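You operate a simulated robot arm through the tools that you are given. There is no shell and no other tool.

Carry out the task below with a simulated robot arm. There is one attempt and no reset: what you move stays moved.

JOB
Pipe four dots of cream round the edge of the pale cupcake.
Fine: use the piping press; one press of the yellow button between dots, three in all; leave the cupcake on the turntable and the sliding board out.
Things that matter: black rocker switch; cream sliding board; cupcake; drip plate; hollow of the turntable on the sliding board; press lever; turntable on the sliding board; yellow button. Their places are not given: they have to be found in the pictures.

Only the result counts: the job must be done as asked and must still hold three seconds after the hand-in. Knocking over, shifting, dropping, spilling or breaking anything else fails it.

ROBOT AND FRAMES
A 7-joint arm with a two-finger parallel gripper, fixed in place. Base frame: the origin is at the foot of the arm, x ahead of it, y to its left, z up; the work surface is at about z = 750. Readings come in mm, rad, newtons and seconds.
With the tool pointing down near the work surface it reaches from about 200 to 680 mm from the base axis. Its first joint turns from -1.152 to 1.152 rad. Payload 2.4 kg.
The tool frame sits at the grasp point between the pads (the TCP): z along the fingers, y along the line on which they close. The tips reach 30 mm beyond it. Largest opening 94 mm; finger width 28, thickness 10; the body of the gripper, 50 by 96 mm, starts 55 mm behind the TCP.
Orientation is that of the tool frame in the base frame, as [roll, pitch, yaw] about the fixed x, y, z axes, in that order (R = Rz(yaw) Ry(pitch) Rx(roll)). With the fingers straight down and closing along the base's y, the tool's x points along the base's -x, its y along +y and its z along -z.

CONTROLS
- The arm moves only by the tool servo_tool. Its argument "steps" is a list of rows, each a list of 7 numbers: the shift along the tool's x, y, z in m, then the turn, a rotation vector about the tool's x, y, z in rad, then the opening, from 0 (shut) to 1 (fully open). In form: [[tx, ty, tz, ax, ay, az, jaw], ...]. A call has 1 to 20 rows; each row is the pose to reach, as a shift and turn from the pose commanded when the call began, along the tool's axes at that moment. Rows are played at 5 a second. More than 50 mm and 0.15 rad between two rows, or a gripper value outside its range, and nothing of the call is played. A pose out of reach is approached as far as the arm can. The call stops where the force on the tool passes 40 N (or 10 N more than at its start, if that is more) or the arm is blocked; 0.2 s more then pass. The fingers move at their own pace (about 153 mm/s each) and stop on an object; they squeeze with about 35 N. The grip force told is the motor's: it shows also when the fingers shut on nothing. Time passes only in rows, and 0.2 s behind the last, so rows that repeat a pose let the fingers close. It gives the time, the measured TCP pose, the force on the tool (base axes), the opening and the grip force at its end, in the units of the frame above (readings bear some noise), with the torque about the TCP (base axes, N m) and any sound that the robot's microphone picked up.
- Cameras (640 x 400 px; columns grow to the right, rows downward): "scene" is fixed at [42.6, 474.8, 1448.1]; the picture's right is [-0.73, -0.69, 0.00], its down [-0.36, 0.38, -0.85] and it looks along [0.58, -0.62, -0.53] (base axes); focal length 310 px, centre (320, 200). "wrist" rides on the gripper at [76, 14, -102] in the tool frame; the picture's right is [-0.18, 0.98, 0.00], its down [-0.75, -0.14, -0.64] and it looks along [-0.63, -0.12, 0.77] (tool axes); focal length 243 px, centre (320, 200).
- get_image(camera): a new picture of that camera. It takes no simulated time.
- pixel_to_xyz(camera, pixels): for up to 12 pixels [column, row] of the newest picture of that camera ("zoom" is the newest enlarged one), the place [x, y, z] in the base frame of the surface seen there, good to about 3 mm. It takes no simulated time.
- inspect(camera, box): a new picture of the part [left, top, right, bottom] of that camera's present view, enlarged. It takes no simulated time.
- sign_off(): hands the job in; it is judged then, once.

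Leave the gripper open and the arm clear of the work at the hand-in unless told otherwise.

The tools are called after "Request:" as name(argument=value, ...) on one line, values as JSON. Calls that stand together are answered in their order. servo_tool: Moves the arm, as the interface text tells. Its arguments: {"type":"object","properties":{"steps":{"type":"array","items":{"type":"array","items":{"type":"number"}}}},"required":["steps"]} The other tools are called the same way: get_image (camera) takes a picture; pixel_to_xyz (camera, pixels) gives the place of the surface under pixels of a picture; inspect (camera, box) takes an enlarged picture of a part of a camera's view; sign_off () hands the job in.

At the start:

```text
clock: 0.0
tool_pos: [393.6, -59.7, 1189.0]
tcp_rot: [-3.14, 0.0, -3.141]
wrist_force: [0.1, 0.2, -0.9]
ft_torque: [0.03, -0.01, -0.01]
width: 93.8
finger_force: 0.1
```

scene: 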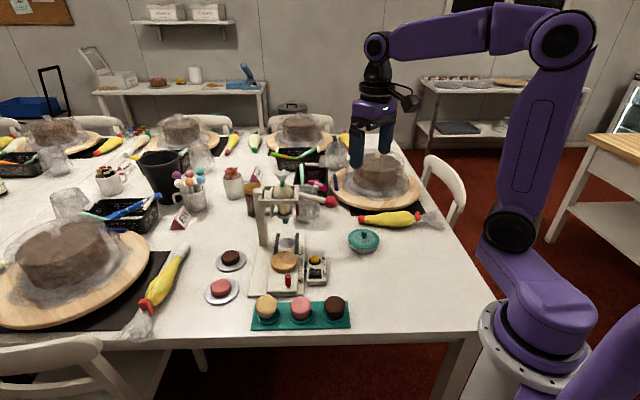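
wrist: 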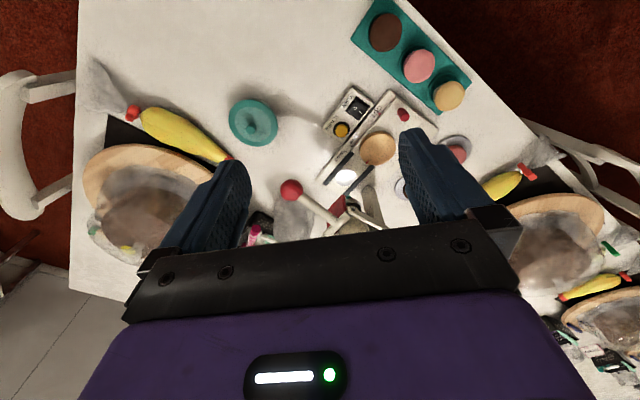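

I see the piping press near (285,210) in the scene picture, with the control box at (317,268), the turntable on a board at (285,262) and a tray of cupcakes at (300,312). I'll enlarge both views.

Request:
inspect(camera="scene", box=[220, 160, 380, 340])

Request:
inspect(camera="wrist", box=[270, 0, 480, 240])

```text
2.22 times, centred on (300, 250) of scene
```

zoom: 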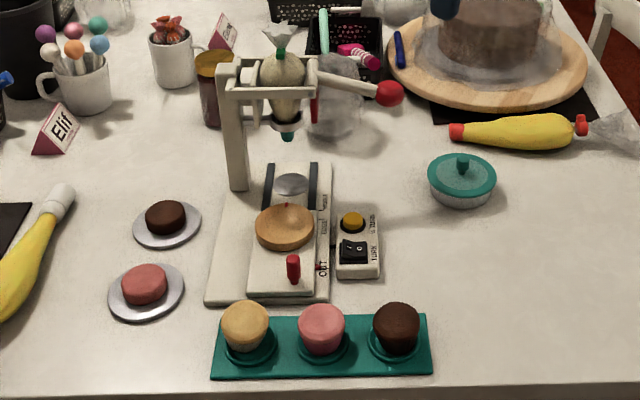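

```text
1.67 times, centred on (375, 120) of wrist
```

zoom: 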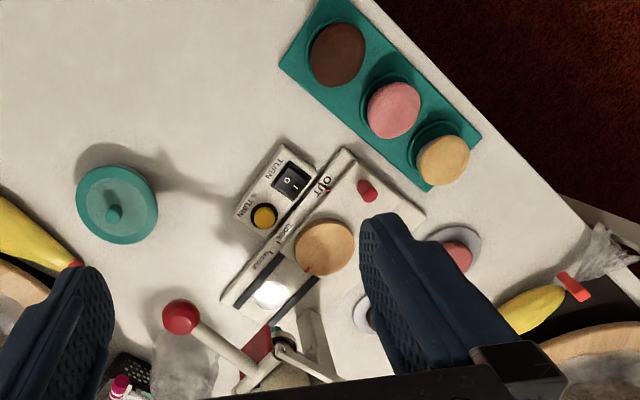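

I'll enlarge the press itself and its controls to read the labels.

Request:
inspect(camera="scene", box=[268, 235, 332, 300])

Request:
inspect(camera="scene", box=[245, 165, 345, 255])

Request:
inspect(camera="wrist", box=[315, 80, 445, 190])

```text
6.15 times, centred on (300, 268) of scene
```

zoom: 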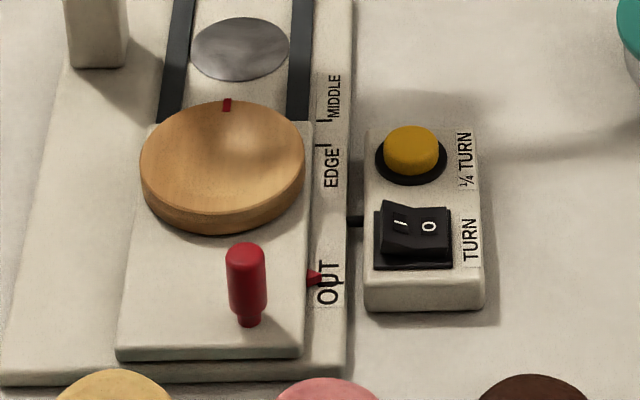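

```text
4.44 times, centred on (295, 210) of scene
```

zoom: 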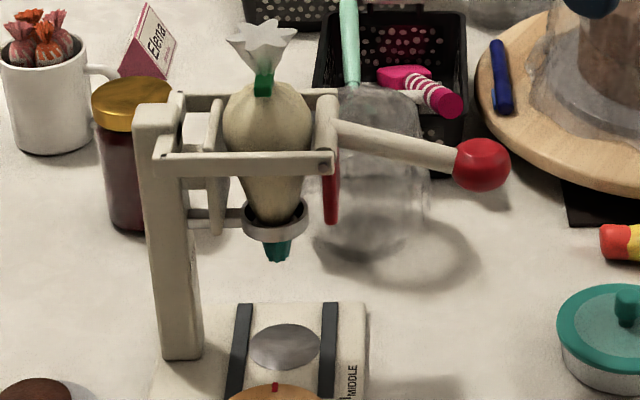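

```text
3.64 times, centred on (380, 135) of wrist
```

zoom: 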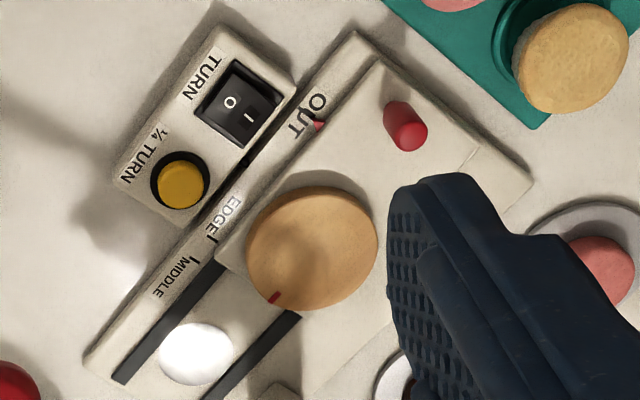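

I'll locate the main features: pale cupcake, turntable, red knob, arrow, marks, button, rocker, lever ball and nozzle.

Request:
get_image(camera="scene")

Request:
inspect(camera="scene", box=[220, 160, 380, 340])

Request:
pixel_to_xyz(camera="zoom", pixels=[[245, 312], [245, 345], [285, 225], [257, 230], [313, 228], [286, 206], [293, 262], [353, 219], [344, 250], [362, 252], [389, 93], [287, 134]])

Request:
pixel_to_xyz(camera="zoom", pixels=[[290, 186], [292, 285], [255, 290], [313, 292], [320, 267], [323, 228], [324, 212], [222, 366], [425, 368], [325, 78], [315, 105], [237, 180]])

```text
taken
```

scene: 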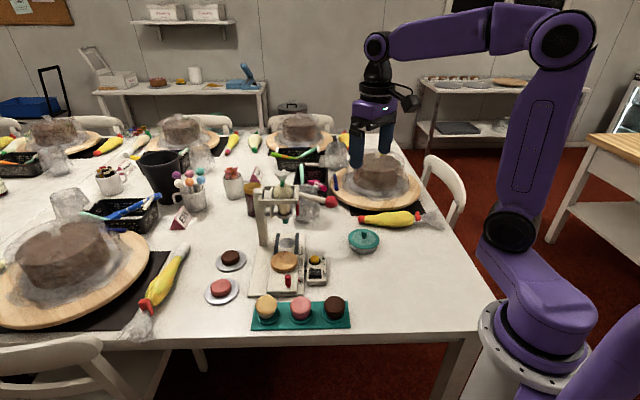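

```text
2.22 times, centred on (300, 250) of scene
```

zoom: 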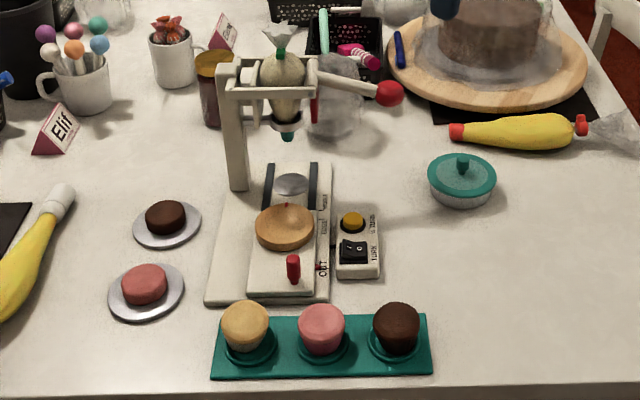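

```text
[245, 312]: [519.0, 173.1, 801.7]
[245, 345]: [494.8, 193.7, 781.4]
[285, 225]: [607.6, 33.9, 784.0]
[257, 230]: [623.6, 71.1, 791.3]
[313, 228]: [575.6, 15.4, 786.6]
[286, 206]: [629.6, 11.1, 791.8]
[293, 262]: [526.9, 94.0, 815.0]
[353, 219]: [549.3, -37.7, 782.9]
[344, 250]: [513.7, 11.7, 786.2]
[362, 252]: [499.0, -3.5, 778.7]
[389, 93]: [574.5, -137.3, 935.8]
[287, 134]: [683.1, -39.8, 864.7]
```

```text
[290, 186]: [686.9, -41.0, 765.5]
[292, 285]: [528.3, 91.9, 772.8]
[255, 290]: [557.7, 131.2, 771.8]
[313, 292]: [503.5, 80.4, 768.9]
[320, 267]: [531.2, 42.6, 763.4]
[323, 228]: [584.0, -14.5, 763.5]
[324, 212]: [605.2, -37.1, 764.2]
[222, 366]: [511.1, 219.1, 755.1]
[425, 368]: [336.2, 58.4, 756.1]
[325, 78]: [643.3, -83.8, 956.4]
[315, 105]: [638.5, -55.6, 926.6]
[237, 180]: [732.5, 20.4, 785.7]
```

I'll measure the ticks and the turntable from a tighter enlargement, as the slide distance depends on them.

Request:
inspect(camera="scene", box=[268, 235, 332, 300])

Request:
pixel_to_xyz(camera="zoom", pixels=[[314, 278], [330, 278], [318, 144], [324, 119], [145, 165], [302, 160], [226, 103], [222, 165], [240, 48], [222, 212], [245, 255], [248, 320]])

Request:
pixel_to_xyz(camera="zoom", pixels=[[410, 142], [398, 222], [430, 228], [394, 203], [448, 215], [373, 258], [370, 300], [480, 298], [122, 350], [300, 350], [307, 125], [412, 160]])

```text
6.15 times, centred on (300, 268) of scene
```

zoom: 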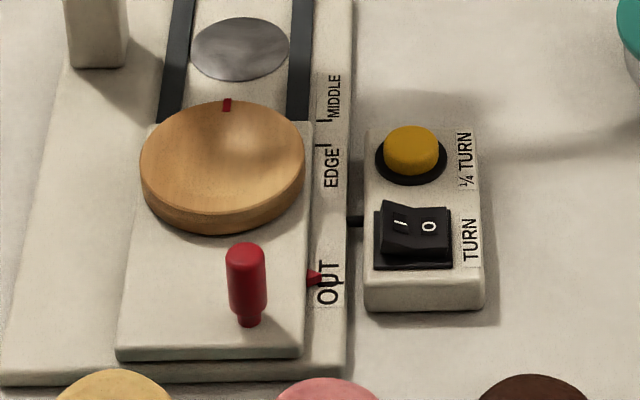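

```text
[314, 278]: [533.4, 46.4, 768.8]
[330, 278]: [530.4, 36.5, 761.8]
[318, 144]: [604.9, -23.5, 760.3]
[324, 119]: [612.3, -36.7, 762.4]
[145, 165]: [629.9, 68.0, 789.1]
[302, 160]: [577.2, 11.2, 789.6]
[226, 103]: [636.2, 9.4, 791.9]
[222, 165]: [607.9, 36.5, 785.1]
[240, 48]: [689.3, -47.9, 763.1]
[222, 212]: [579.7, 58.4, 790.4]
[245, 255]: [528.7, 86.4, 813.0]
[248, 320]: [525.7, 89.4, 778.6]
```

```text
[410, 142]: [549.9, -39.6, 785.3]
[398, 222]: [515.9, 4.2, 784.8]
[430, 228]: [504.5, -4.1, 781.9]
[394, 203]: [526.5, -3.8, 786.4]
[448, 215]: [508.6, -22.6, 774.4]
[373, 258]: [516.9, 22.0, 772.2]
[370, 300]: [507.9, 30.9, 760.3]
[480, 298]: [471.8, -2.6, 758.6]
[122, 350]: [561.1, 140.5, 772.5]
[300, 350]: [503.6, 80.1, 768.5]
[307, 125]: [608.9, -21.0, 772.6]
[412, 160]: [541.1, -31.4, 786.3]
```

The marks give this layout (base frame):
- Sliding board runs along about (0.72, -0.69).
- Arrow to the EDGE tick is about 100 mm, and to MIDDLE about 115 mm.
- Turntable centre is near (605, 38) and the nozzle near (685, -42).
- The rocker's O side looks pressed, so it is off.

Next I'll bring the hand over the pale cupcake, turned 44° so the fingers close across the board's direction, to see it from close up.

Request:
servo_tool(steps=[[-0.0139, 0.03, 0.028, 0, 0, 0.096, 1], [-0.0278, 0.06, 0.056, 0, 0, 0.192, 1], [-0.0418, 0.09, 0.084, 0, 0, 0.288, 1], [-0.0557, 0.12, 0.112, 0, 0, 0.384, 1], [-0.0696, 0.15, 0.14, 0, 0, 0.48, 1], [-0.0835, 0.18, 0.168, 0, 0, 0.576, 1], [-0.0975, 0.21, 0.196, 0, 0, 0.672, 1], [-0.1114, 0.24, 0.224, 0, 0, 0.768, 1], [-0.1114, 0.24, 0.224, 0, 0, 0.768, 1]])

Request:
get_image(camera="wrist")

Request:
get_image(camera="scene")

```text
clock: 2.0
tool_pos: [506.2, 181.8, 966.3]
tcp_rot: [-3.142, 0.001, 2.372]
wrist_force: [-0.2, 0.8, -0.4]
ft_torque: [-0.01, 0.01, 0.04]
width: 93.9
finger_force: 0.0
```

```text
taken
```

wrist: 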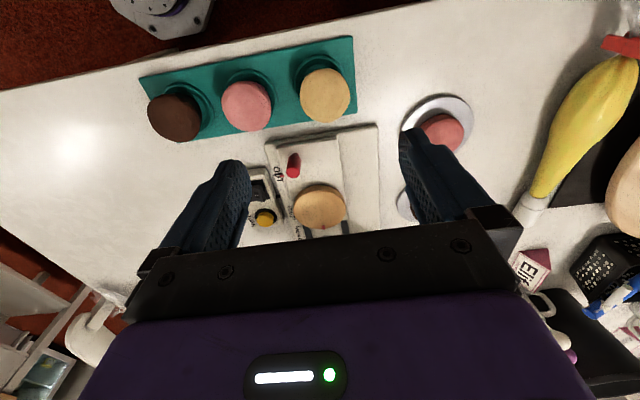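

```text
taken
```

scene: 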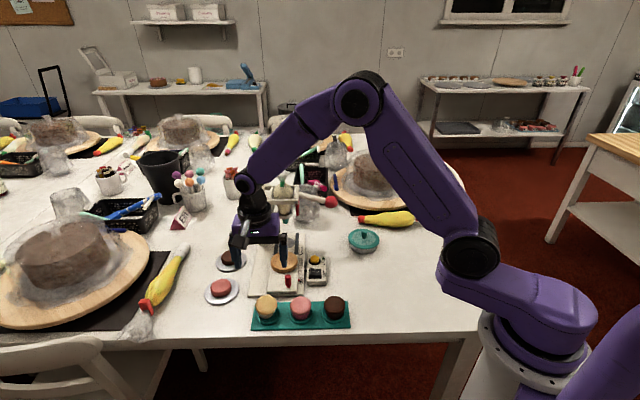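

The cupcake shows at (325,95) in the wrist picture. I'll enlarge it and measure its outline.

Request:
inspect(camera="wrist", box=[230, 30, 400, 240])

Request:
inspect(camera="scene", box=[245, 285, 305, 335])

Request:
pixel_to_xyz(camera="wrist", pixels=[[325, 95], [302, 95], [348, 95], [325, 72], [325, 119], [307, 65], [345, 45], [320, 207], [296, 207], [345, 207], [293, 160], [318, 190]])

```text
1.90 times, centred on (315, 135) of wrist
```

zoom: 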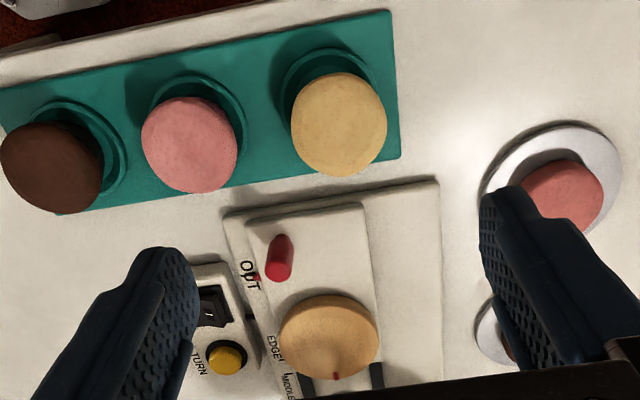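

```text
8.00 times, centred on (275, 310) of scene
```

zoom: 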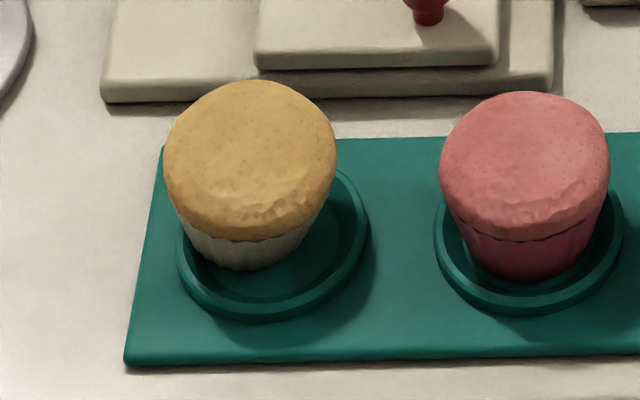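

```text
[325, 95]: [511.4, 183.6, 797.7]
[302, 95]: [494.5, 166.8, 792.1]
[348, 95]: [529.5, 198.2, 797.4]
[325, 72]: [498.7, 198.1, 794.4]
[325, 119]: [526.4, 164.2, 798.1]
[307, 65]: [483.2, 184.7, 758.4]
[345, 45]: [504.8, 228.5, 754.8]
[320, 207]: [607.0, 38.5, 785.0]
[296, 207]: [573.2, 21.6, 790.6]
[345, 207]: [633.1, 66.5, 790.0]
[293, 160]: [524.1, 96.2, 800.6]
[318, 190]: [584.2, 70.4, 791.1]
```

The cupcake's top centre is about (512, 182), top z about 799, roughly 47 mm wide. The pink one is about 80 mm away, so I'll close the gripper part way to about 70 mm. Next I'll descend to about z = 850 above the pale cupcake and check alignment.

Request:
servo_tool(steps=[[-0.0043, 0.0042, 0.04, 0, 0, 0, 0.75], [-0.0043, 0.0042, 0.08, 0, 0, 0, 0.75], [-0.0043, 0.0042, 0.11, 0, 0, 0, 0.75], [-0.0043, 0.0042, 0.11, 0, 0, 0, 0.75]])

Request:
get_image(camera="wrist")

Request:
inspect(camera="scene", box=[220, 200, 350, 335])

```text
clock: 3.0
tool_pos: [510.5, 181.2, 853.0]
tcp_rot: [3.141, -0.001, 2.373]
wrist_force: [-0.3, 1.0, -0.3]
ft_torque: [0.01, 0.0, -0.01]
width: 70.5
finger_force: 0.0
```

```text
taken
```

wrist: 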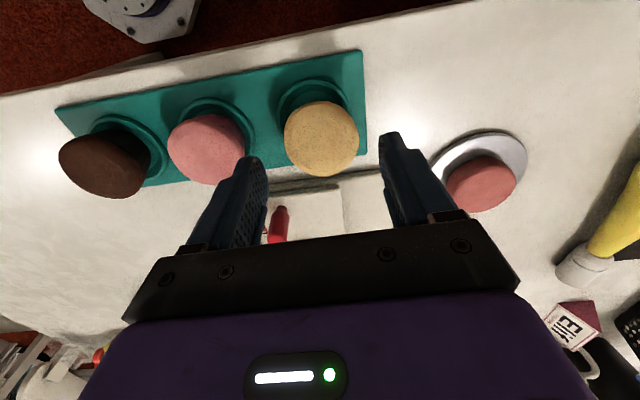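

```text
2.96 times, centred on (285, 268) of scene
```

zoom: 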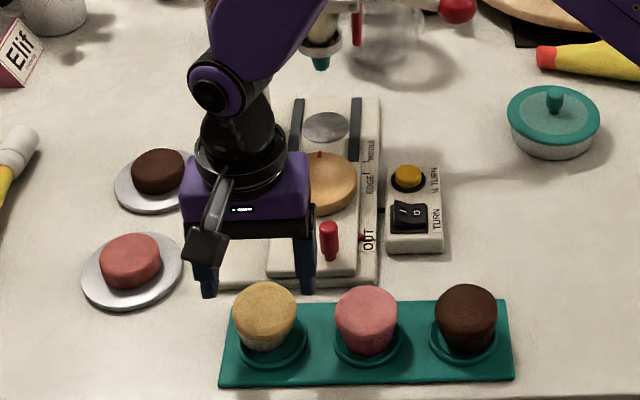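

The fingers straddle the cupcake (tips at columns 250 and 388, cupcake at 321). I'll remeasure its edges before going down.

Request:
pixel_to_xyz(camera="wrist", pixels=[[321, 137], [287, 137], [356, 137], [321, 104], [321, 172], [298, 160], [344, 160], [284, 115], [345, 95], [250, 185], [388, 140]])

Request:
inspect(camera="wrist", box=[230, 60, 420, 200])

```text
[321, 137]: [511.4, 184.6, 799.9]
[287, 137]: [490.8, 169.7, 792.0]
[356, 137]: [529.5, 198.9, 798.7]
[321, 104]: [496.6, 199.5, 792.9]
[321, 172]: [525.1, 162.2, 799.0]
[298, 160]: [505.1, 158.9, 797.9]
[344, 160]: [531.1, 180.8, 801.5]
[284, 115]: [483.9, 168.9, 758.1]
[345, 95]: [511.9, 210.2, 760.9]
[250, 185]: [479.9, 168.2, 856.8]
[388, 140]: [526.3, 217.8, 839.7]
```

```text
2.86 times, centred on (325, 130) of wrist
```

zoom: 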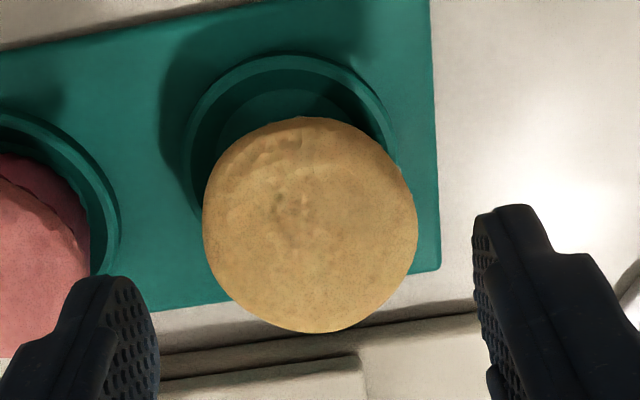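

Alignment is within 2 mm. I'll go down 57 mm to TCP z about 796, keeping the tips above the dish rim, and close on the cupcake.

Request:
servo_tool(steps=[[0, 0.002, 0.03, 0, 0, 0, 0.75], [0, 0.002, 0.057, 0, 0, 0, 0.75], [0, 0.002, 0.057, 0, 0, 0, 0.75], [0, 0.002, 0.057, 0, 0, 0, 0.55], [0, 0.002, 0.057, 0, 0, 0, 0.4], [0, 0.002, 0.057, 0, 0, 0, 0.4], [0, 0.002, 0.057, 0, 0, 0, 0.4]])

Request:
get_image(camera="wrist")

Request:
inspect(camera="scene", box=[220, 200, 350, 335])

```text
clock: 4.6
tool_pos: [513.1, 181.5, 796.5]
tcp_rot: [-3.141, 0.001, 2.373]
wrist_force: [-0.3, -1.1, -0.3]
ft_torque: [0.0, 0.0, 0.0]
width: 54.9
finger_force: 35.2
```

```text
taken
```

wrist: 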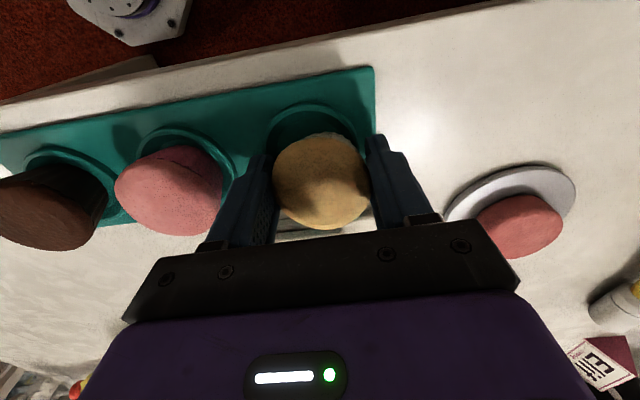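

```text
2.96 times, centred on (285, 268) of scene
```

zoom: 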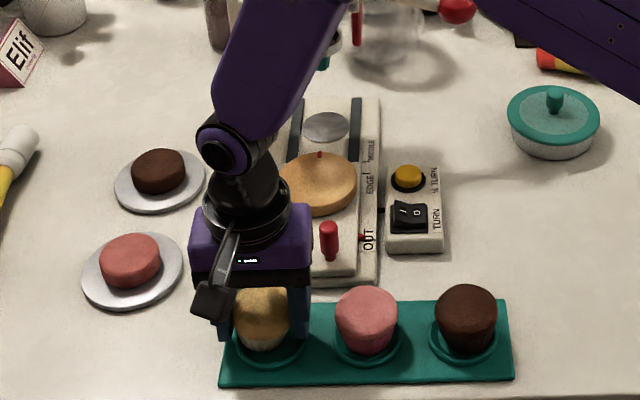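

The cupcake is held (width 54.9 mm, force 35 N). I'll lift it 90 mm, then check.

Request:
servo_tool(steps=[[0, 0, -0.02, 0, 0, 0, 0.4], [0, 0, -0.05, 0, 0, 0, 0.4], [0, 0, -0.09, 0, 0, 0, 0.4], [0, 0, -0.09, 0, 0, 0, 0.4]])

Request:
inspect(camera="scene", box=[220, 190, 350, 335])

Request:
get_image(camera="wrist")

```text
clock: 5.6
tool_pos: [512.2, 181.0, 887.1]
tcp_rot: [-3.14, -0.002, 2.374]
wrist_force: [1.2, -0.1, -0.2]
ft_torque: [0.03, -0.01, 0.02]
width: 54.7
finger_force: 35.4
```

```text
2.76 times, centred on (285, 262) of scene
```

zoom: 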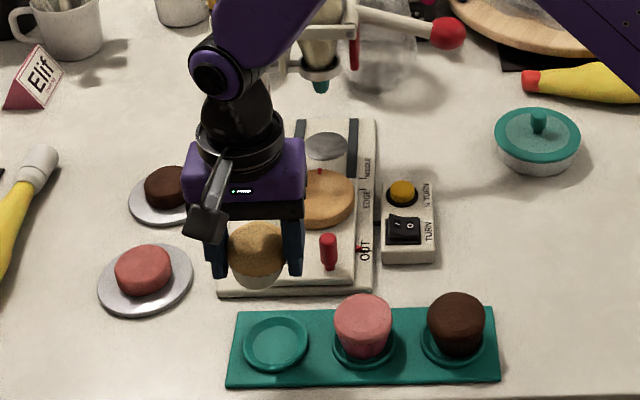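

```text
taken
```

wrist: 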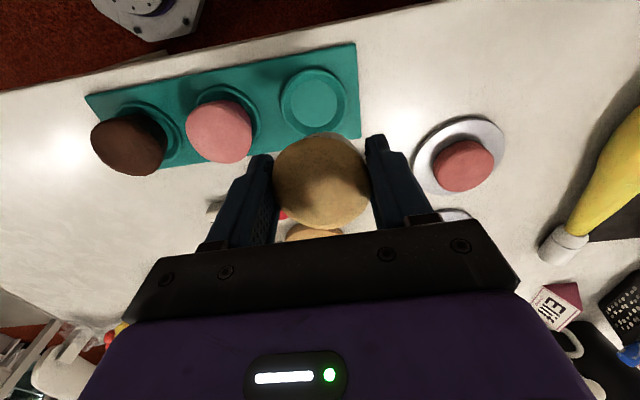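

It came up level. The empty dish shows at (312,100) in the wrist view; I'll measure its floor to learn where the cupcake's base sits.

Request:
pixel_to_xyz(camera="wrist", pixels=[[312, 100], [305, 95], [320, 105], [312, 72], [284, 105], [342, 95], [318, 233]])

Request:
pixel_to_xyz(camera="zoom", pixels=[[275, 343], [265, 348], [258, 282], [255, 240], [322, 200], [330, 192], [312, 210]])

```text
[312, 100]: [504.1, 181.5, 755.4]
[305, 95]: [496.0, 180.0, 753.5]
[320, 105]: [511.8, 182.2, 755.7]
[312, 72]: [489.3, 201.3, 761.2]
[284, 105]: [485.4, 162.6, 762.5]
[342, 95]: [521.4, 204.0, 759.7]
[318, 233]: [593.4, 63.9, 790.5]
```

```text
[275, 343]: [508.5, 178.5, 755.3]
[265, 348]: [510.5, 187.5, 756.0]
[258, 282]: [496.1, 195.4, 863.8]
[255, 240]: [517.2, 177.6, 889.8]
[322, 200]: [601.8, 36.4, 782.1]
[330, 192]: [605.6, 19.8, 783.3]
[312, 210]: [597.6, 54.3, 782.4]
```

The cupcake is about 44.5 mm tall, with its base 41 mm below the TCP. The hollow floor is at z about 784, so release will be at TCP z about 825. Now I'll carry it over the turntable centre, about (607, 38), at the present height.

Request:
servo_tool(steps=[[-0.034, -0.0074, 0, 0, 0, 0, 0.4], [-0.068, -0.0148, 0, 0, 0, 0, 0.4], [-0.102, -0.0222, 0, 0, 0, 0, 0.4], [-0.136, -0.0296, 0, 0, 0, 0, 0.4], [-0.1685, -0.0369, 0, 0, 0, 0, 0.4], [-0.1685, -0.0369, 0, 0, 0, 0, 0.4]])

Request:
inspect(camera="scene", box=[220, 170, 350, 300])

Request:
get_image(camera="wrist")

```text
clock: 7.0
tool_pos: [608.0, 38.3, 887.9]
tcp_rot: [-3.14, 0.0, 2.373]
wrist_force: [-0.2, 0.1, -0.7]
ft_torque: [-0.01, 0.01, 0.01]
width: 54.4
finger_force: 35.2
```

```text
3.08 times, centred on (285, 235) of scene
```

zoom: 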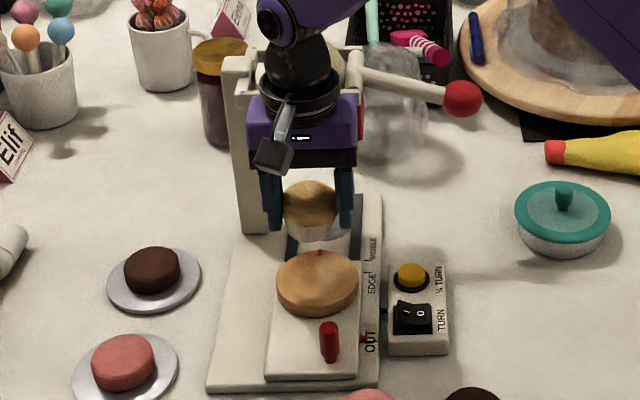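

```text
taken
```

wrist: 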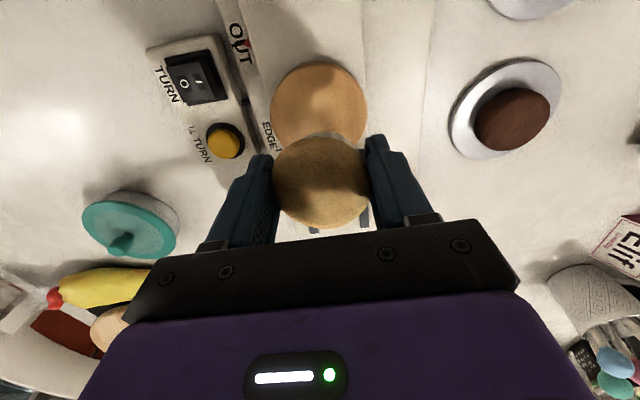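

The turntable is unobstructed at (318,283) in the enlarged scene picture. I'll remeasure its rim and hollow to confirm the centre before lowering.

Request:
pixel_to_xyz(camera="zoom", pixels=[[318, 280], [280, 282], [355, 278], [317, 254], [318, 302], [300, 280], [336, 280], [318, 266], [318, 293], [290, 280], [346, 280], [309, 204]])

Request:
pixel_to_xyz(camera="wrist", pixels=[[319, 105], [273, 108], [364, 105], [318, 65], [319, 90], [300, 120], [338, 120], [290, 105], [350, 105], [320, 180]])

Request:
inspect(camera="scene", box=[265, 215, 315, 270])

```text
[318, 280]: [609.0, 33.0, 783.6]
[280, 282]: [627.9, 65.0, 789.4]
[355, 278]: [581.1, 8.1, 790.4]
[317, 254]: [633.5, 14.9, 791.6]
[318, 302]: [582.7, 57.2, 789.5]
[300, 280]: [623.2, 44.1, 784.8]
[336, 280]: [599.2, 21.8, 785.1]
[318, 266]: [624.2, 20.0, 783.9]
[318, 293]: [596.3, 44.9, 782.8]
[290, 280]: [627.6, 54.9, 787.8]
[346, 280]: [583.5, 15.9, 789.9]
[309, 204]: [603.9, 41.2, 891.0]
```

```text
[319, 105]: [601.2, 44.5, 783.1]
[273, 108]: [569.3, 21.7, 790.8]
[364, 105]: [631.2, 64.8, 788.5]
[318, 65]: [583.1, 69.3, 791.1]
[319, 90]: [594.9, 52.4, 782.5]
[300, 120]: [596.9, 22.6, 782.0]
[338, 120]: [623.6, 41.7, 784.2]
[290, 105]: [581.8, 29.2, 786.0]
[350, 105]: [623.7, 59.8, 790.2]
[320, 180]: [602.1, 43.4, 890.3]
```

```text
7.27 times, centred on (290, 242) of scene
```

zoom: 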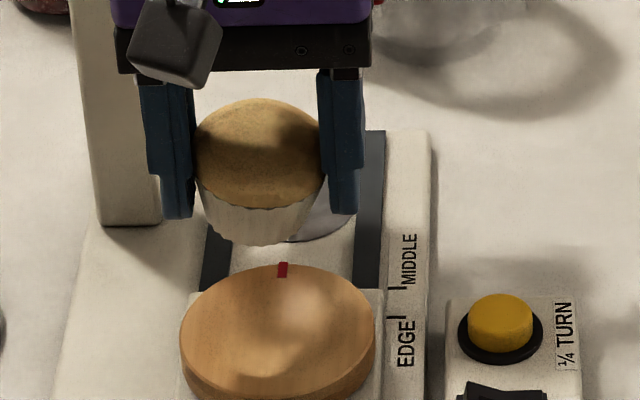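

I'll also check where the cupcake sits within the grip along the board direction, using its top and bottom edges in the wrist view (rows 140 and 225).

Request:
pixel_to_xyz(camera="wrist", pixels=[[320, 140], [320, 145], [320, 222], [320, 225], [277, 185], [366, 180], [300, 145], [340, 222]])

```text
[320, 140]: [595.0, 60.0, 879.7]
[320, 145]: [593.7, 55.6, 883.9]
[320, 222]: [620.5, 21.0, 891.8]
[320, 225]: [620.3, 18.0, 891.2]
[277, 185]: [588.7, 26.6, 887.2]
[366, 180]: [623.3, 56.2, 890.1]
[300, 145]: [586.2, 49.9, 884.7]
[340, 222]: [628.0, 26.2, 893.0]
```

The cupcake is centred in the grip; it needs about 1.5 mm further in and 2.5 mm sideways. I'll apply that and lower to about 5 mm above the hollow floor.

Request:
servo_tool(steps=[[-0.0015, -0.0025, 0.025, 0, 0, 0, 0.4], [-0.0015, -0.0025, 0.05, 0, 0, 0, 0.4], [-0.0015, -0.0025, 0.057, 0, 0, 0, 0.4], [-0.0015, -0.0025, 0.057, 0, 0, 0, 0.4]])

Request:
inspect(camera="scene", box=[255, 215, 325, 285])

Request:
get_image(camera="wrist")

```text
clock: 8.0
tool_pos: [608.6, 36.5, 831.0]
tcp_rot: [-3.14, 0.001, 2.374]
wrist_force: [0.5, -0.9, -1.5]
ft_torque: [-0.02, 0.0, -0.01]
width: 54.4
finger_force: 34.7
```

```text
5.71 times, centred on (290, 250) of scene
```

zoom: 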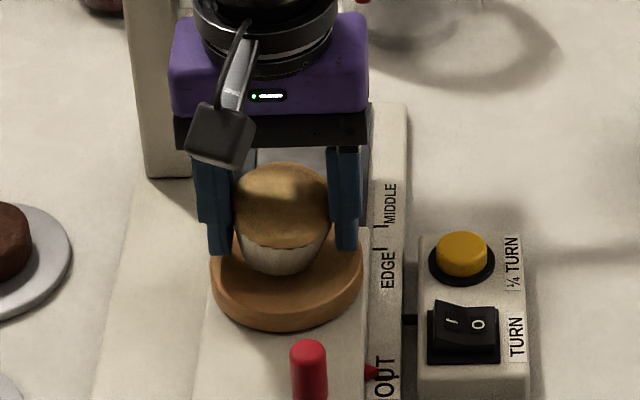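

```text
taken
```

wrist: 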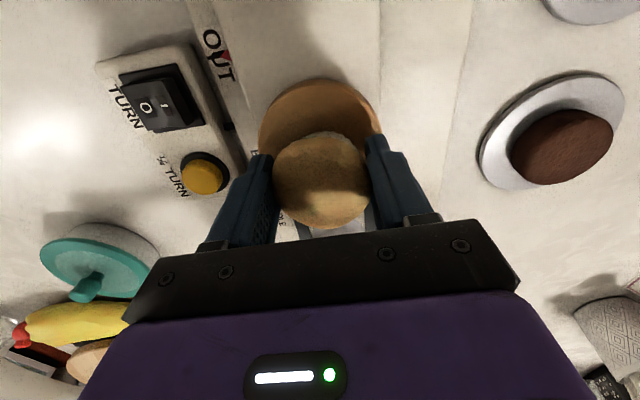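

It looks centred in both views. I'll lower 4 mm more and read the force.

Request:
servo_tool(steps=[[0, 0, 0.002, 0, 0, 0, 0.4], [0, 0, 0.004, 0, 0, 0, 0.4], [0, 0, 0.004, 0, 0, 0, 0.4]])

```text
clock: 8.8
tool_pos: [607.0, 35.1, 827.1]
tcp_rot: [3.141, 0.001, 2.373]
wrist_force: [-0.2, 0.1, -0.1]
ft_torque: [0.01, 0.0, 0.01]
width: 54.5
finger_force: 34.8
```

No contact yet. I'll lower another 2 mm.

Request:
servo_tool(steps=[[0, 0, 0.001, 0, 0, 0, 0.4], [0, 0, 0.002, 0, 0, 0, 0.4], [0, 0, 0.002, 0, 0, 0, 0.4]])

Request:
inspect(camera="scene", box=[265, 225, 315, 275])

```text
clock: 9.6
tool_pos: [606.2, 35.3, 825.1]
tcp_rot: [3.142, 0.0, 2.373]
wrist_force: [-0.1, 0.9, 0.2]
ft_torque: [-0.03, 0.05, -0.01]
width: 54.7
finger_force: 34.9
```

```text
8.00 times, centred on (290, 250) of scene
```

zoom: 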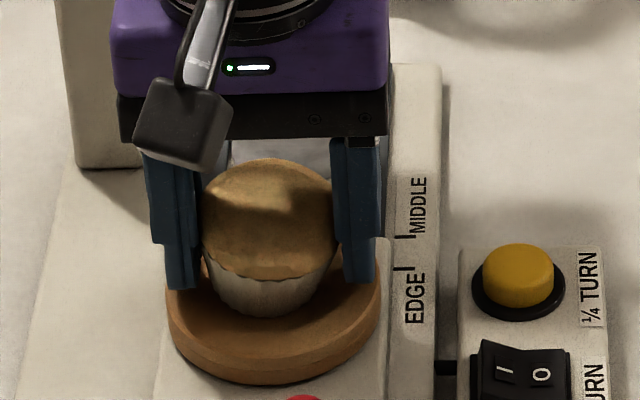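

Still no contact, and the tips have about 4 mm to the rim. I'll lower 2 mm more.

Request:
servo_tool(steps=[[0, 0, 0.001, 0, 0, 0, 0.4], [0, 0, 0.002, 0, 0, 0, 0.4], [0, 0, 0.002, 0, 0, 0, 0.4]])

```text
clock: 10.4
tool_pos: [608.4, 34.9, 823.0]
tcp_rot: [3.137, 0.004, 2.374]
wrist_force: [-3.9, -0.9, 25.3]
ft_torque: [-0.06, 0.49, -0.01]
width: 54.5
finger_force: 34.7
```

Contact: 25 N up, with a torque suggesting it touches first on the -x side. I'll look before releasing.

Request:
inspect(camera="scene", box=[265, 225, 315, 275])

Request:
inspect(camera="wrist", box=[240, 60, 400, 250])

```text
8.00 times, centred on (290, 250) of scene
```

zoom: 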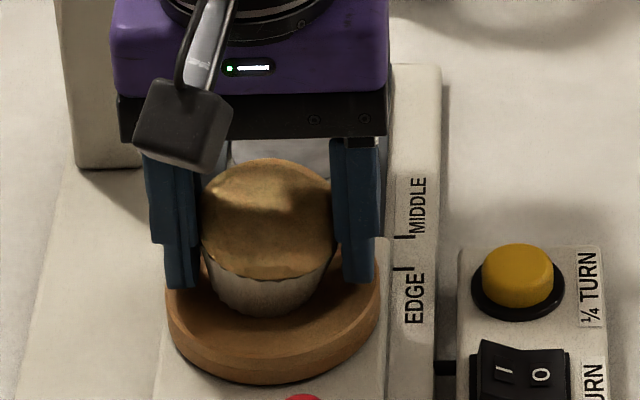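

```text
2.11 times, centred on (320, 155) of wrist
```

zoom: 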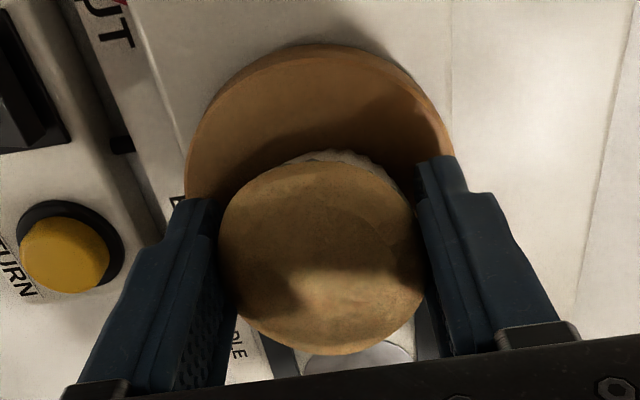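

It sits centred in both views. I'll back off 1 mm to relieve the force and open the fingers gently.

Request:
servo_tool(steps=[[0, 0, -0.001, 0, 0, 0, 0.4], [0, 0, -0.001, 0, 0, 0, 0.6], [0, 0, -0.001, 0, 0, 0, 0.65], [0, 0, -0.001, 0, 0, 0, 0.72], [0, 0, -0.001, 0, 0, 0, 0.75], [0, 0, -0.001, 0, 0, 0, 0.75]])

Request:
inspect(camera="scene", box=[265, 225, 315, 275])

Request:
inspect(camera="wrist", box=[240, 60, 400, 250])

```text
clock: 11.8
tool_pos: [607.1, 35.6, 822.4]
tcp_rot: [-3.142, 0.002, 2.373]
wrist_force: [0.8, -0.4, 0.0]
ft_torque: [0.05, 0.02, 0.03]
width: 70.5
finger_force: 0.0
```

```text
8.00 times, centred on (290, 250) of scene
```

zoom: 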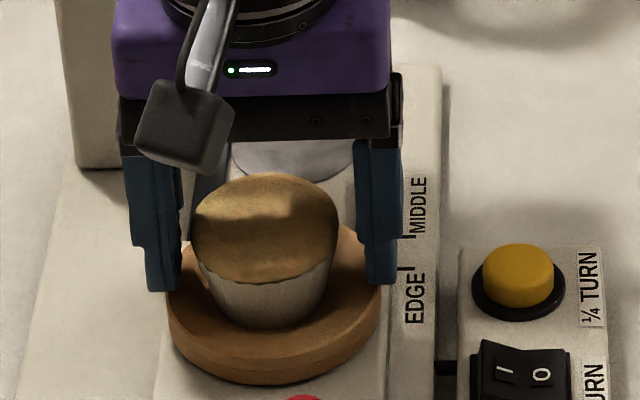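

```text
2.11 times, centred on (320, 155) of wrist
```

zoom: 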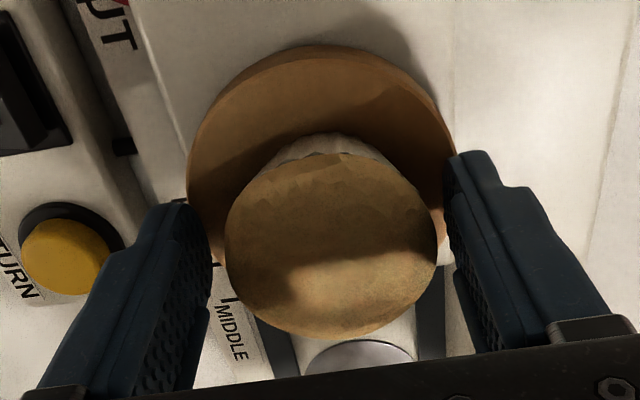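

The cupcake settled lower. I'll raise the hand clear and check it is upright and in the hollow.

Request:
servo_tool(steps=[[0, 0, -0.02, 0, 0, 0, 0.8], [0, 0, -0.06, 0, 0, 0, 1], [0, 0, -0.1, 0, 0, 0, 1], [0.03, 0, -0.13, 0, 0, 0, 1], [0.07, 0, -0.15, 0, 0, 0, 1], [0.07, 0, -0.15, 0, 0, 0, 1]])

Request:
inspect(camera="scene", box=[255, 215, 325, 285])

Request:
get_image(camera="wrist")

```text
clock: 13.2
tool_pos: [556.2, 83.9, 973.9]
tcp_rot: [-3.141, 0.0, 2.372]
wrist_force: [-1.6, -0.8, 0.4]
ft_torque: [0.0, 0.02, 0.01]
width: 93.7
finger_force: 0.1
```

```text
5.71 times, centred on (290, 250) of scene
```

zoom: 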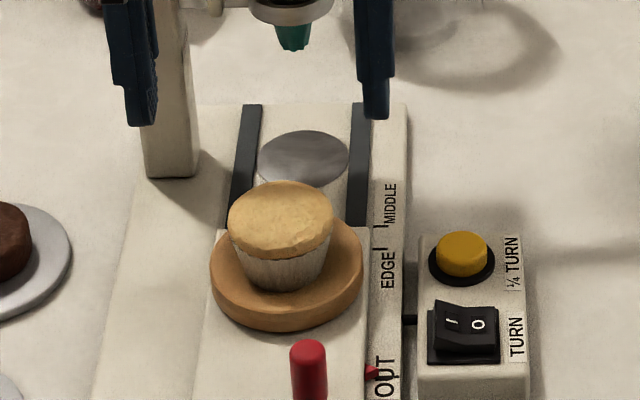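

```text
taken
```

wrist: 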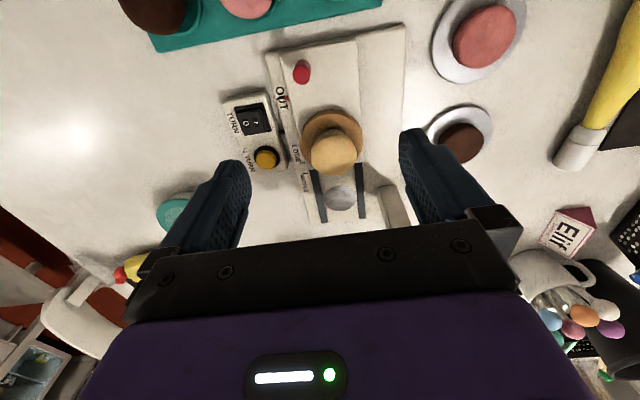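

I'll measure the cupcake's top heights around its edge (for tilt) and its offset on the turntable.

Request:
pixel_to_xyz(camera="zoom", pixels=[[281, 210], [235, 215], [327, 215], [281, 186], [281, 240], [281, 285], [240, 250], [322, 250], [215, 265], [360, 258], [286, 300], [350, 230]])

Request:
inspect(camera="wrist", box=[280, 90, 390, 220])

Request:
pixel_to_xyz(camera="wrist", pixels=[[334, 152], [313, 152], [355, 152], [334, 133], [334, 172], [303, 135], [361, 133], [332, 112], [301, 140], [362, 138]])

```text
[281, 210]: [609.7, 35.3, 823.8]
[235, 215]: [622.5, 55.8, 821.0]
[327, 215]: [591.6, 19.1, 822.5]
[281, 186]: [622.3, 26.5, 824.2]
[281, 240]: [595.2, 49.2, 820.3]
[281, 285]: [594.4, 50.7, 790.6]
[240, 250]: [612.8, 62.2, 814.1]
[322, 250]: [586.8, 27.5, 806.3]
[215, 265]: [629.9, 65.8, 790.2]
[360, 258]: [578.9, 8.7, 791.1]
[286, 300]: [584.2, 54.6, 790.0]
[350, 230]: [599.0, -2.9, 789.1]
```

```text
3.08 times, centred on (335, 155) of wrist
```

zoom: 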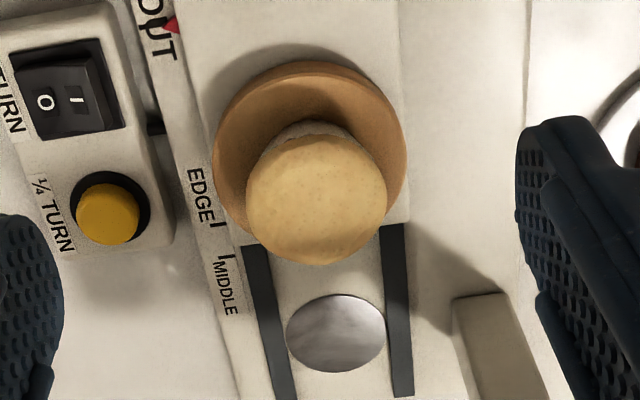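

```text
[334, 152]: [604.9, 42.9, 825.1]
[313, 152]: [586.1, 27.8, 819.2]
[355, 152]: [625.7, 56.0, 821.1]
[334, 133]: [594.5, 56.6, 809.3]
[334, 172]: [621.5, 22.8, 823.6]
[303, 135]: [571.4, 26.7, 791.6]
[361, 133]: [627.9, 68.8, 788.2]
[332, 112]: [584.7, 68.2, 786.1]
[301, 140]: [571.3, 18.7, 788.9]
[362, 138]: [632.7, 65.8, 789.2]
```

The cupcake's top is level (about 821–825), seated and within about 2 mm of the turntable centre. Next is the board. I'll measure the red knob, in the wrist view at (302,73).

Request:
inspect(camera="wrist", box=[270, 40, 340, 110])

Request:
pixel_to_xyz(camera="wrist", pixels=[[302, 73], [302, 68], [302, 78], [296, 73], [308, 73], [300, 64], [302, 84], [283, 97]])

Request:
pixel_to_xyz(camera="scene", pixels=[[288, 275], [288, 278], [288, 282], [286, 276], [290, 276], [288, 286]])

```text
5.71 times, centred on (305, 75) of wrist
```

zoom: 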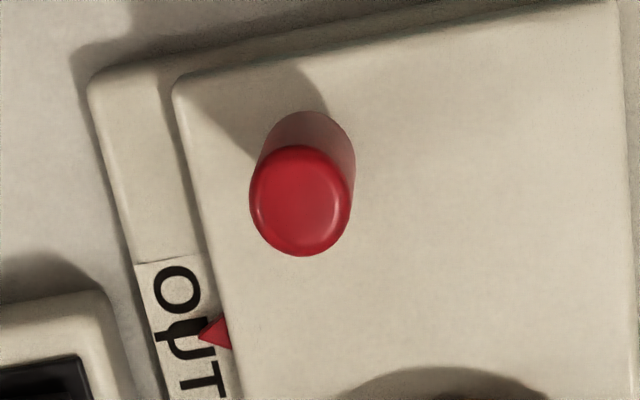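

```text
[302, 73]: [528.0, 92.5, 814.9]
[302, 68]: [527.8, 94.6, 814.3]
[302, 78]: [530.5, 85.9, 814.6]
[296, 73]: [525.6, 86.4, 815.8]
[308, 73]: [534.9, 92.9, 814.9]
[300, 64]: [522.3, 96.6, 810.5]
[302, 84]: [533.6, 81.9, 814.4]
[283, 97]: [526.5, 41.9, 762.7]
```

```text
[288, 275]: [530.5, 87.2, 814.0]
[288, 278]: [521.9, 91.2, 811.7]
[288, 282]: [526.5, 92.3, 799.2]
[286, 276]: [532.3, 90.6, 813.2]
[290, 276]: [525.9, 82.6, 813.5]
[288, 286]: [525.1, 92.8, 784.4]
```

The knob's top centre is about (530, 88.5), z 815. I'll move above it with the fingers half open.

Request:
servo_tool(steps=[[0.0217, -0.015, 0, 0, 0, 0, 0.45], [0.0217, -0.015, 0.04, 0, 0, 0, 0.45], [0.0217, -0.015, 0.08, 0, 0, 0, 0.45], [0.0217, -0.015, 0.11, 0, 0, 0, 0.45], [0.0217, -0.015, 0.11, 0, 0, 0, 0.45]])

Request:
get_image(camera="wrist")

Request:
inspect(camera="scene", box=[245, 215, 335, 305])

```text
clock: 14.4
tool_pos: [530.8, 89.6, 865.2]
tcp_rot: [-3.141, 0.001, 2.372]
wrist_force: [0.0, -0.3, 1.0]
ft_torque: [0.03, 0.0, 0.0]
width: 42.2
finger_force: 0.1
```

```text
taken
```

wrist: 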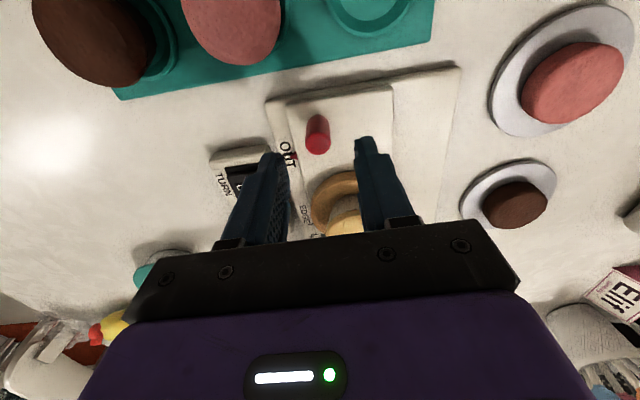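

```text
4.44 times, centred on (290, 260) of scene
```

zoom: 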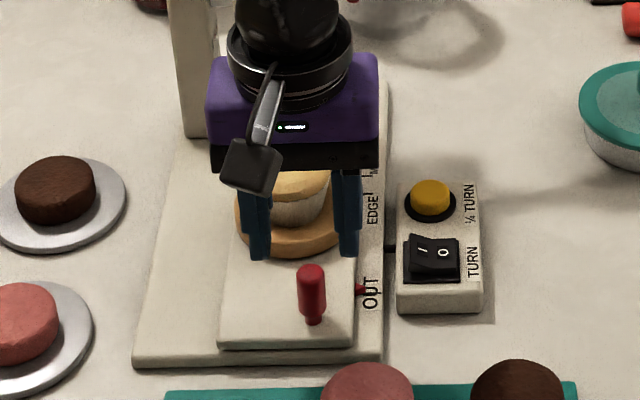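

The knob (317,135) is between the finger lines. I'll lower 53 mm so the tips stay about 10 mm above the board, then close on the knob.

Request:
servo_tool(steps=[[0, -0.001, 0.03, 0, 0, 0, 0.45], [0, -0.001, 0.053, 0, 0, 0, 0.45], [0, -0.001, 0.053, 0, 0, 0, 0.45], [0, -0.001, 0.053, 0, 0, 0, 0.25], [0, -0.001, 0.053, 0, 0, 0, 0.1], [0, -0.001, 0.053, 0, 0, 0, 0.1], [0, -0.001, 0.053, 0, 0, 0, 0.1]])

Request:
inspect(camera="scene", box=[245, 215, 335, 305])

Request:
get_image(camera="wrist")

```text
clock: 16.0
tool_pos: [530.9, 87.1, 811.4]
tcp_rot: [3.139, 0.001, 2.374]
wrist_force: [8.5, 4.5, -8.5]
ft_torque: [-0.74, 0.23, 0.1]
width: 17.5
finger_force: 44.9
```

```text
4.44 times, centred on (290, 260) of scene
```

zoom: 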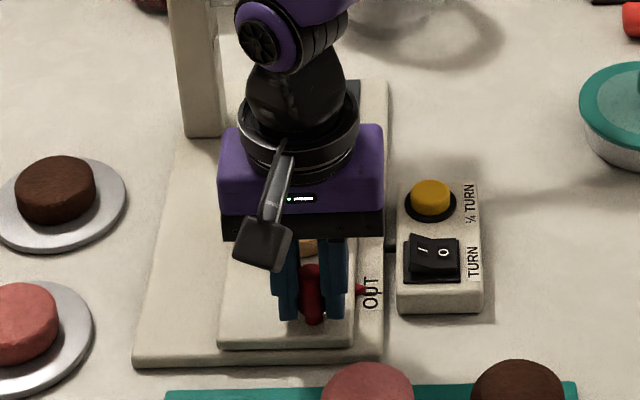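

```text
taken
```

wrist: 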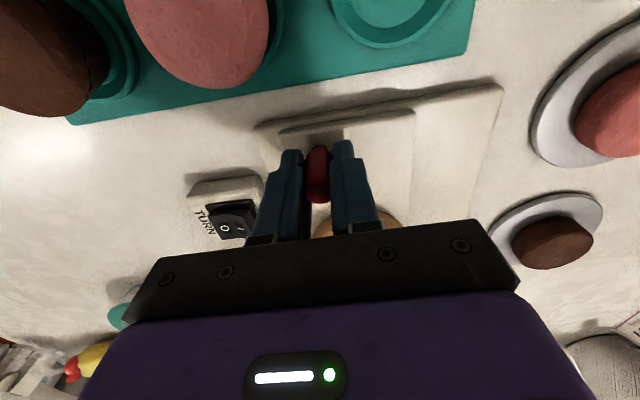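

The knob is gripped (17.5 mm) with a small sideways load, so I'll shift 1 mm to relieve it. Then I'll slide the board inward about 50 mm at moderate speed and check.

Request:
servo_tool(steps=[[0, 0.001, 0, 0, 0, 0, 0.1], [-0.002, 0.001, 0, 0, 0, 0, 0.1], [-0.006, 0.001, 0, 0, 0, 0, 0.1], [-0.012, 0.001, 0, 0, 0, 0, 0.1], [-0.019, 0.001, 0, 0, 0, 0, 0.1], [-0.026, 0.001, 0, 0, 0, 0, 0.1], [-0.033, 0.001, 0, 0, 0, 0, 0.1], [-0.04, 0.001, 0, 0, 0, 0, 0.1], [-0.046, 0.001, 0, 0, 0, 0, 0.1], [-0.049, 0.001, 0, 0, 0, 0, 0.1], [-0.05, 0.001, 0, 0, 0, 0, 0.1]])

Request:
inspect(camera="scene", box=[245, 200, 335, 290])

```text
clock: 18.4
tool_pos: [566.8, 52.4, 811.6]
tcp_rot: [-3.141, -0.001, 2.373]
wrist_force: [-16.9, -14.1, 13.4]
ft_torque: [0.39, -0.37, 0.04]
width: 17.7
finger_force: 45.4
```

```text
4.44 times, centred on (290, 245) of scene
```

zoom: 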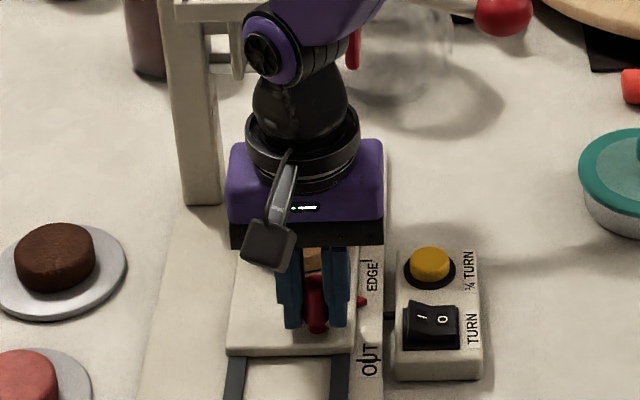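

The board moved 50 mm, and there is a sideways force of about 22 N toward -v, so the true rail direction is slightly different. I'll measure the arrow and ticks to get the remaining distance and the direction.

Request:
inspect(camera="scene", box=[300, 235, 340, 285])

Request:
pixel_to_xyz(camera="scene", pixels=[[319, 267], [320, 268], [318, 268], [322, 258], [322, 259], [323, 254], [322, 254]])

```text
8.00 times, centred on (320, 260) of scene
```

zoom: 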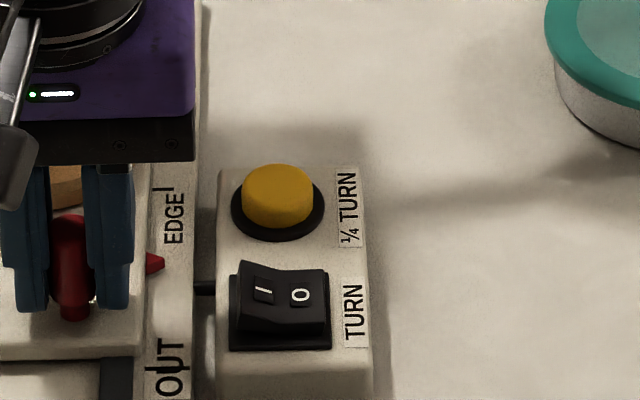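

```text
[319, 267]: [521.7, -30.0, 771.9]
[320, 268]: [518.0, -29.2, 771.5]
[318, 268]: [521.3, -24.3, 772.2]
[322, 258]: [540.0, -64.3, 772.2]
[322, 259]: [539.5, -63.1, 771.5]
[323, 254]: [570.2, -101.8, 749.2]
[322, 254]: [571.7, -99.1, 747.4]
```

I'll use the enlarged picture's own pixels: arrow tip (163,262), EDGE tick (169,188), OUT tick (160,355).

Request:
inspect(camera="scene", box=[288, 245, 312, 290])

Request:
inspect(camera="scene", box=[300, 235, 340, 285])

Request:
pixel_to_xyz(camera="zoom", pixels=[[163, 263], [150, 263], [169, 188], [169, 183], [170, 193], [160, 340], [160, 355], [160, 370], [148, 350], [155, 205]])

```text
8.89 times, centred on (300, 268) of scene
```

zoom: 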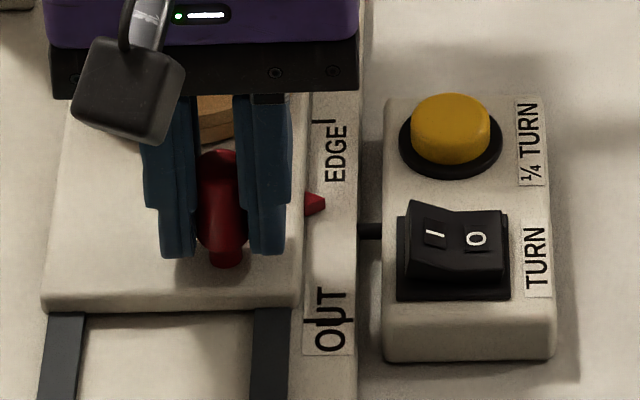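

```text
8.00 times, centred on (320, 260) of scene
```

zoom: 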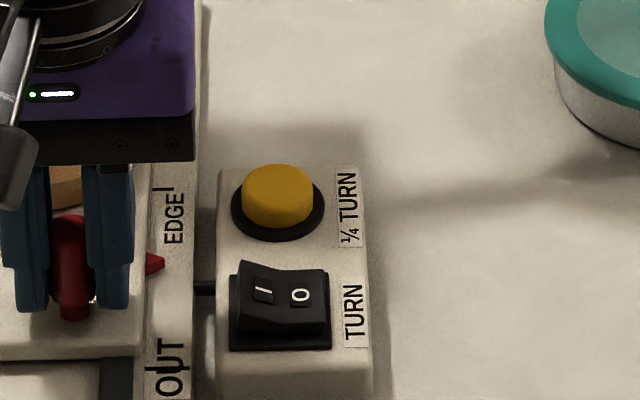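

```text
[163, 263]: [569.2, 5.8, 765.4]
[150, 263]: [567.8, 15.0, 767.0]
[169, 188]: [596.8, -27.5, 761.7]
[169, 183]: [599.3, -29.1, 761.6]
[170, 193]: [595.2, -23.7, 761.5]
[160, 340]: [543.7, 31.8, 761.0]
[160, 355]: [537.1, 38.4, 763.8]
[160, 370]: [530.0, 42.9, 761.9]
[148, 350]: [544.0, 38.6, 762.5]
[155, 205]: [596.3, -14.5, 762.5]
```

The arrow is at about (569, 6) and the EDGE tick at about (597, -27), so about 40 mm remain. I'll relieve the sideways force with a 2 mm shift, then go a further 30 mm while following the true rail direction.

Request:
servo_tool(steps=[[0, -0.001, 0, 0, 0, 0, 0.1], [0, -0.002, 0, 0, 0, 0, 0.1], [0, -0.002, 0, 0, 0, 0, 0.1]])

```text
clock: 19.2
tool_pos: [565.1, 53.8, 811.9]
tcp_rot: [-3.141, 0.001, 2.375]
wrist_force: [-5.4, -5.0, 10.2]
ft_torque: [0.11, 1.28, -0.19]
width: 17.5
finger_force: 45.2
```

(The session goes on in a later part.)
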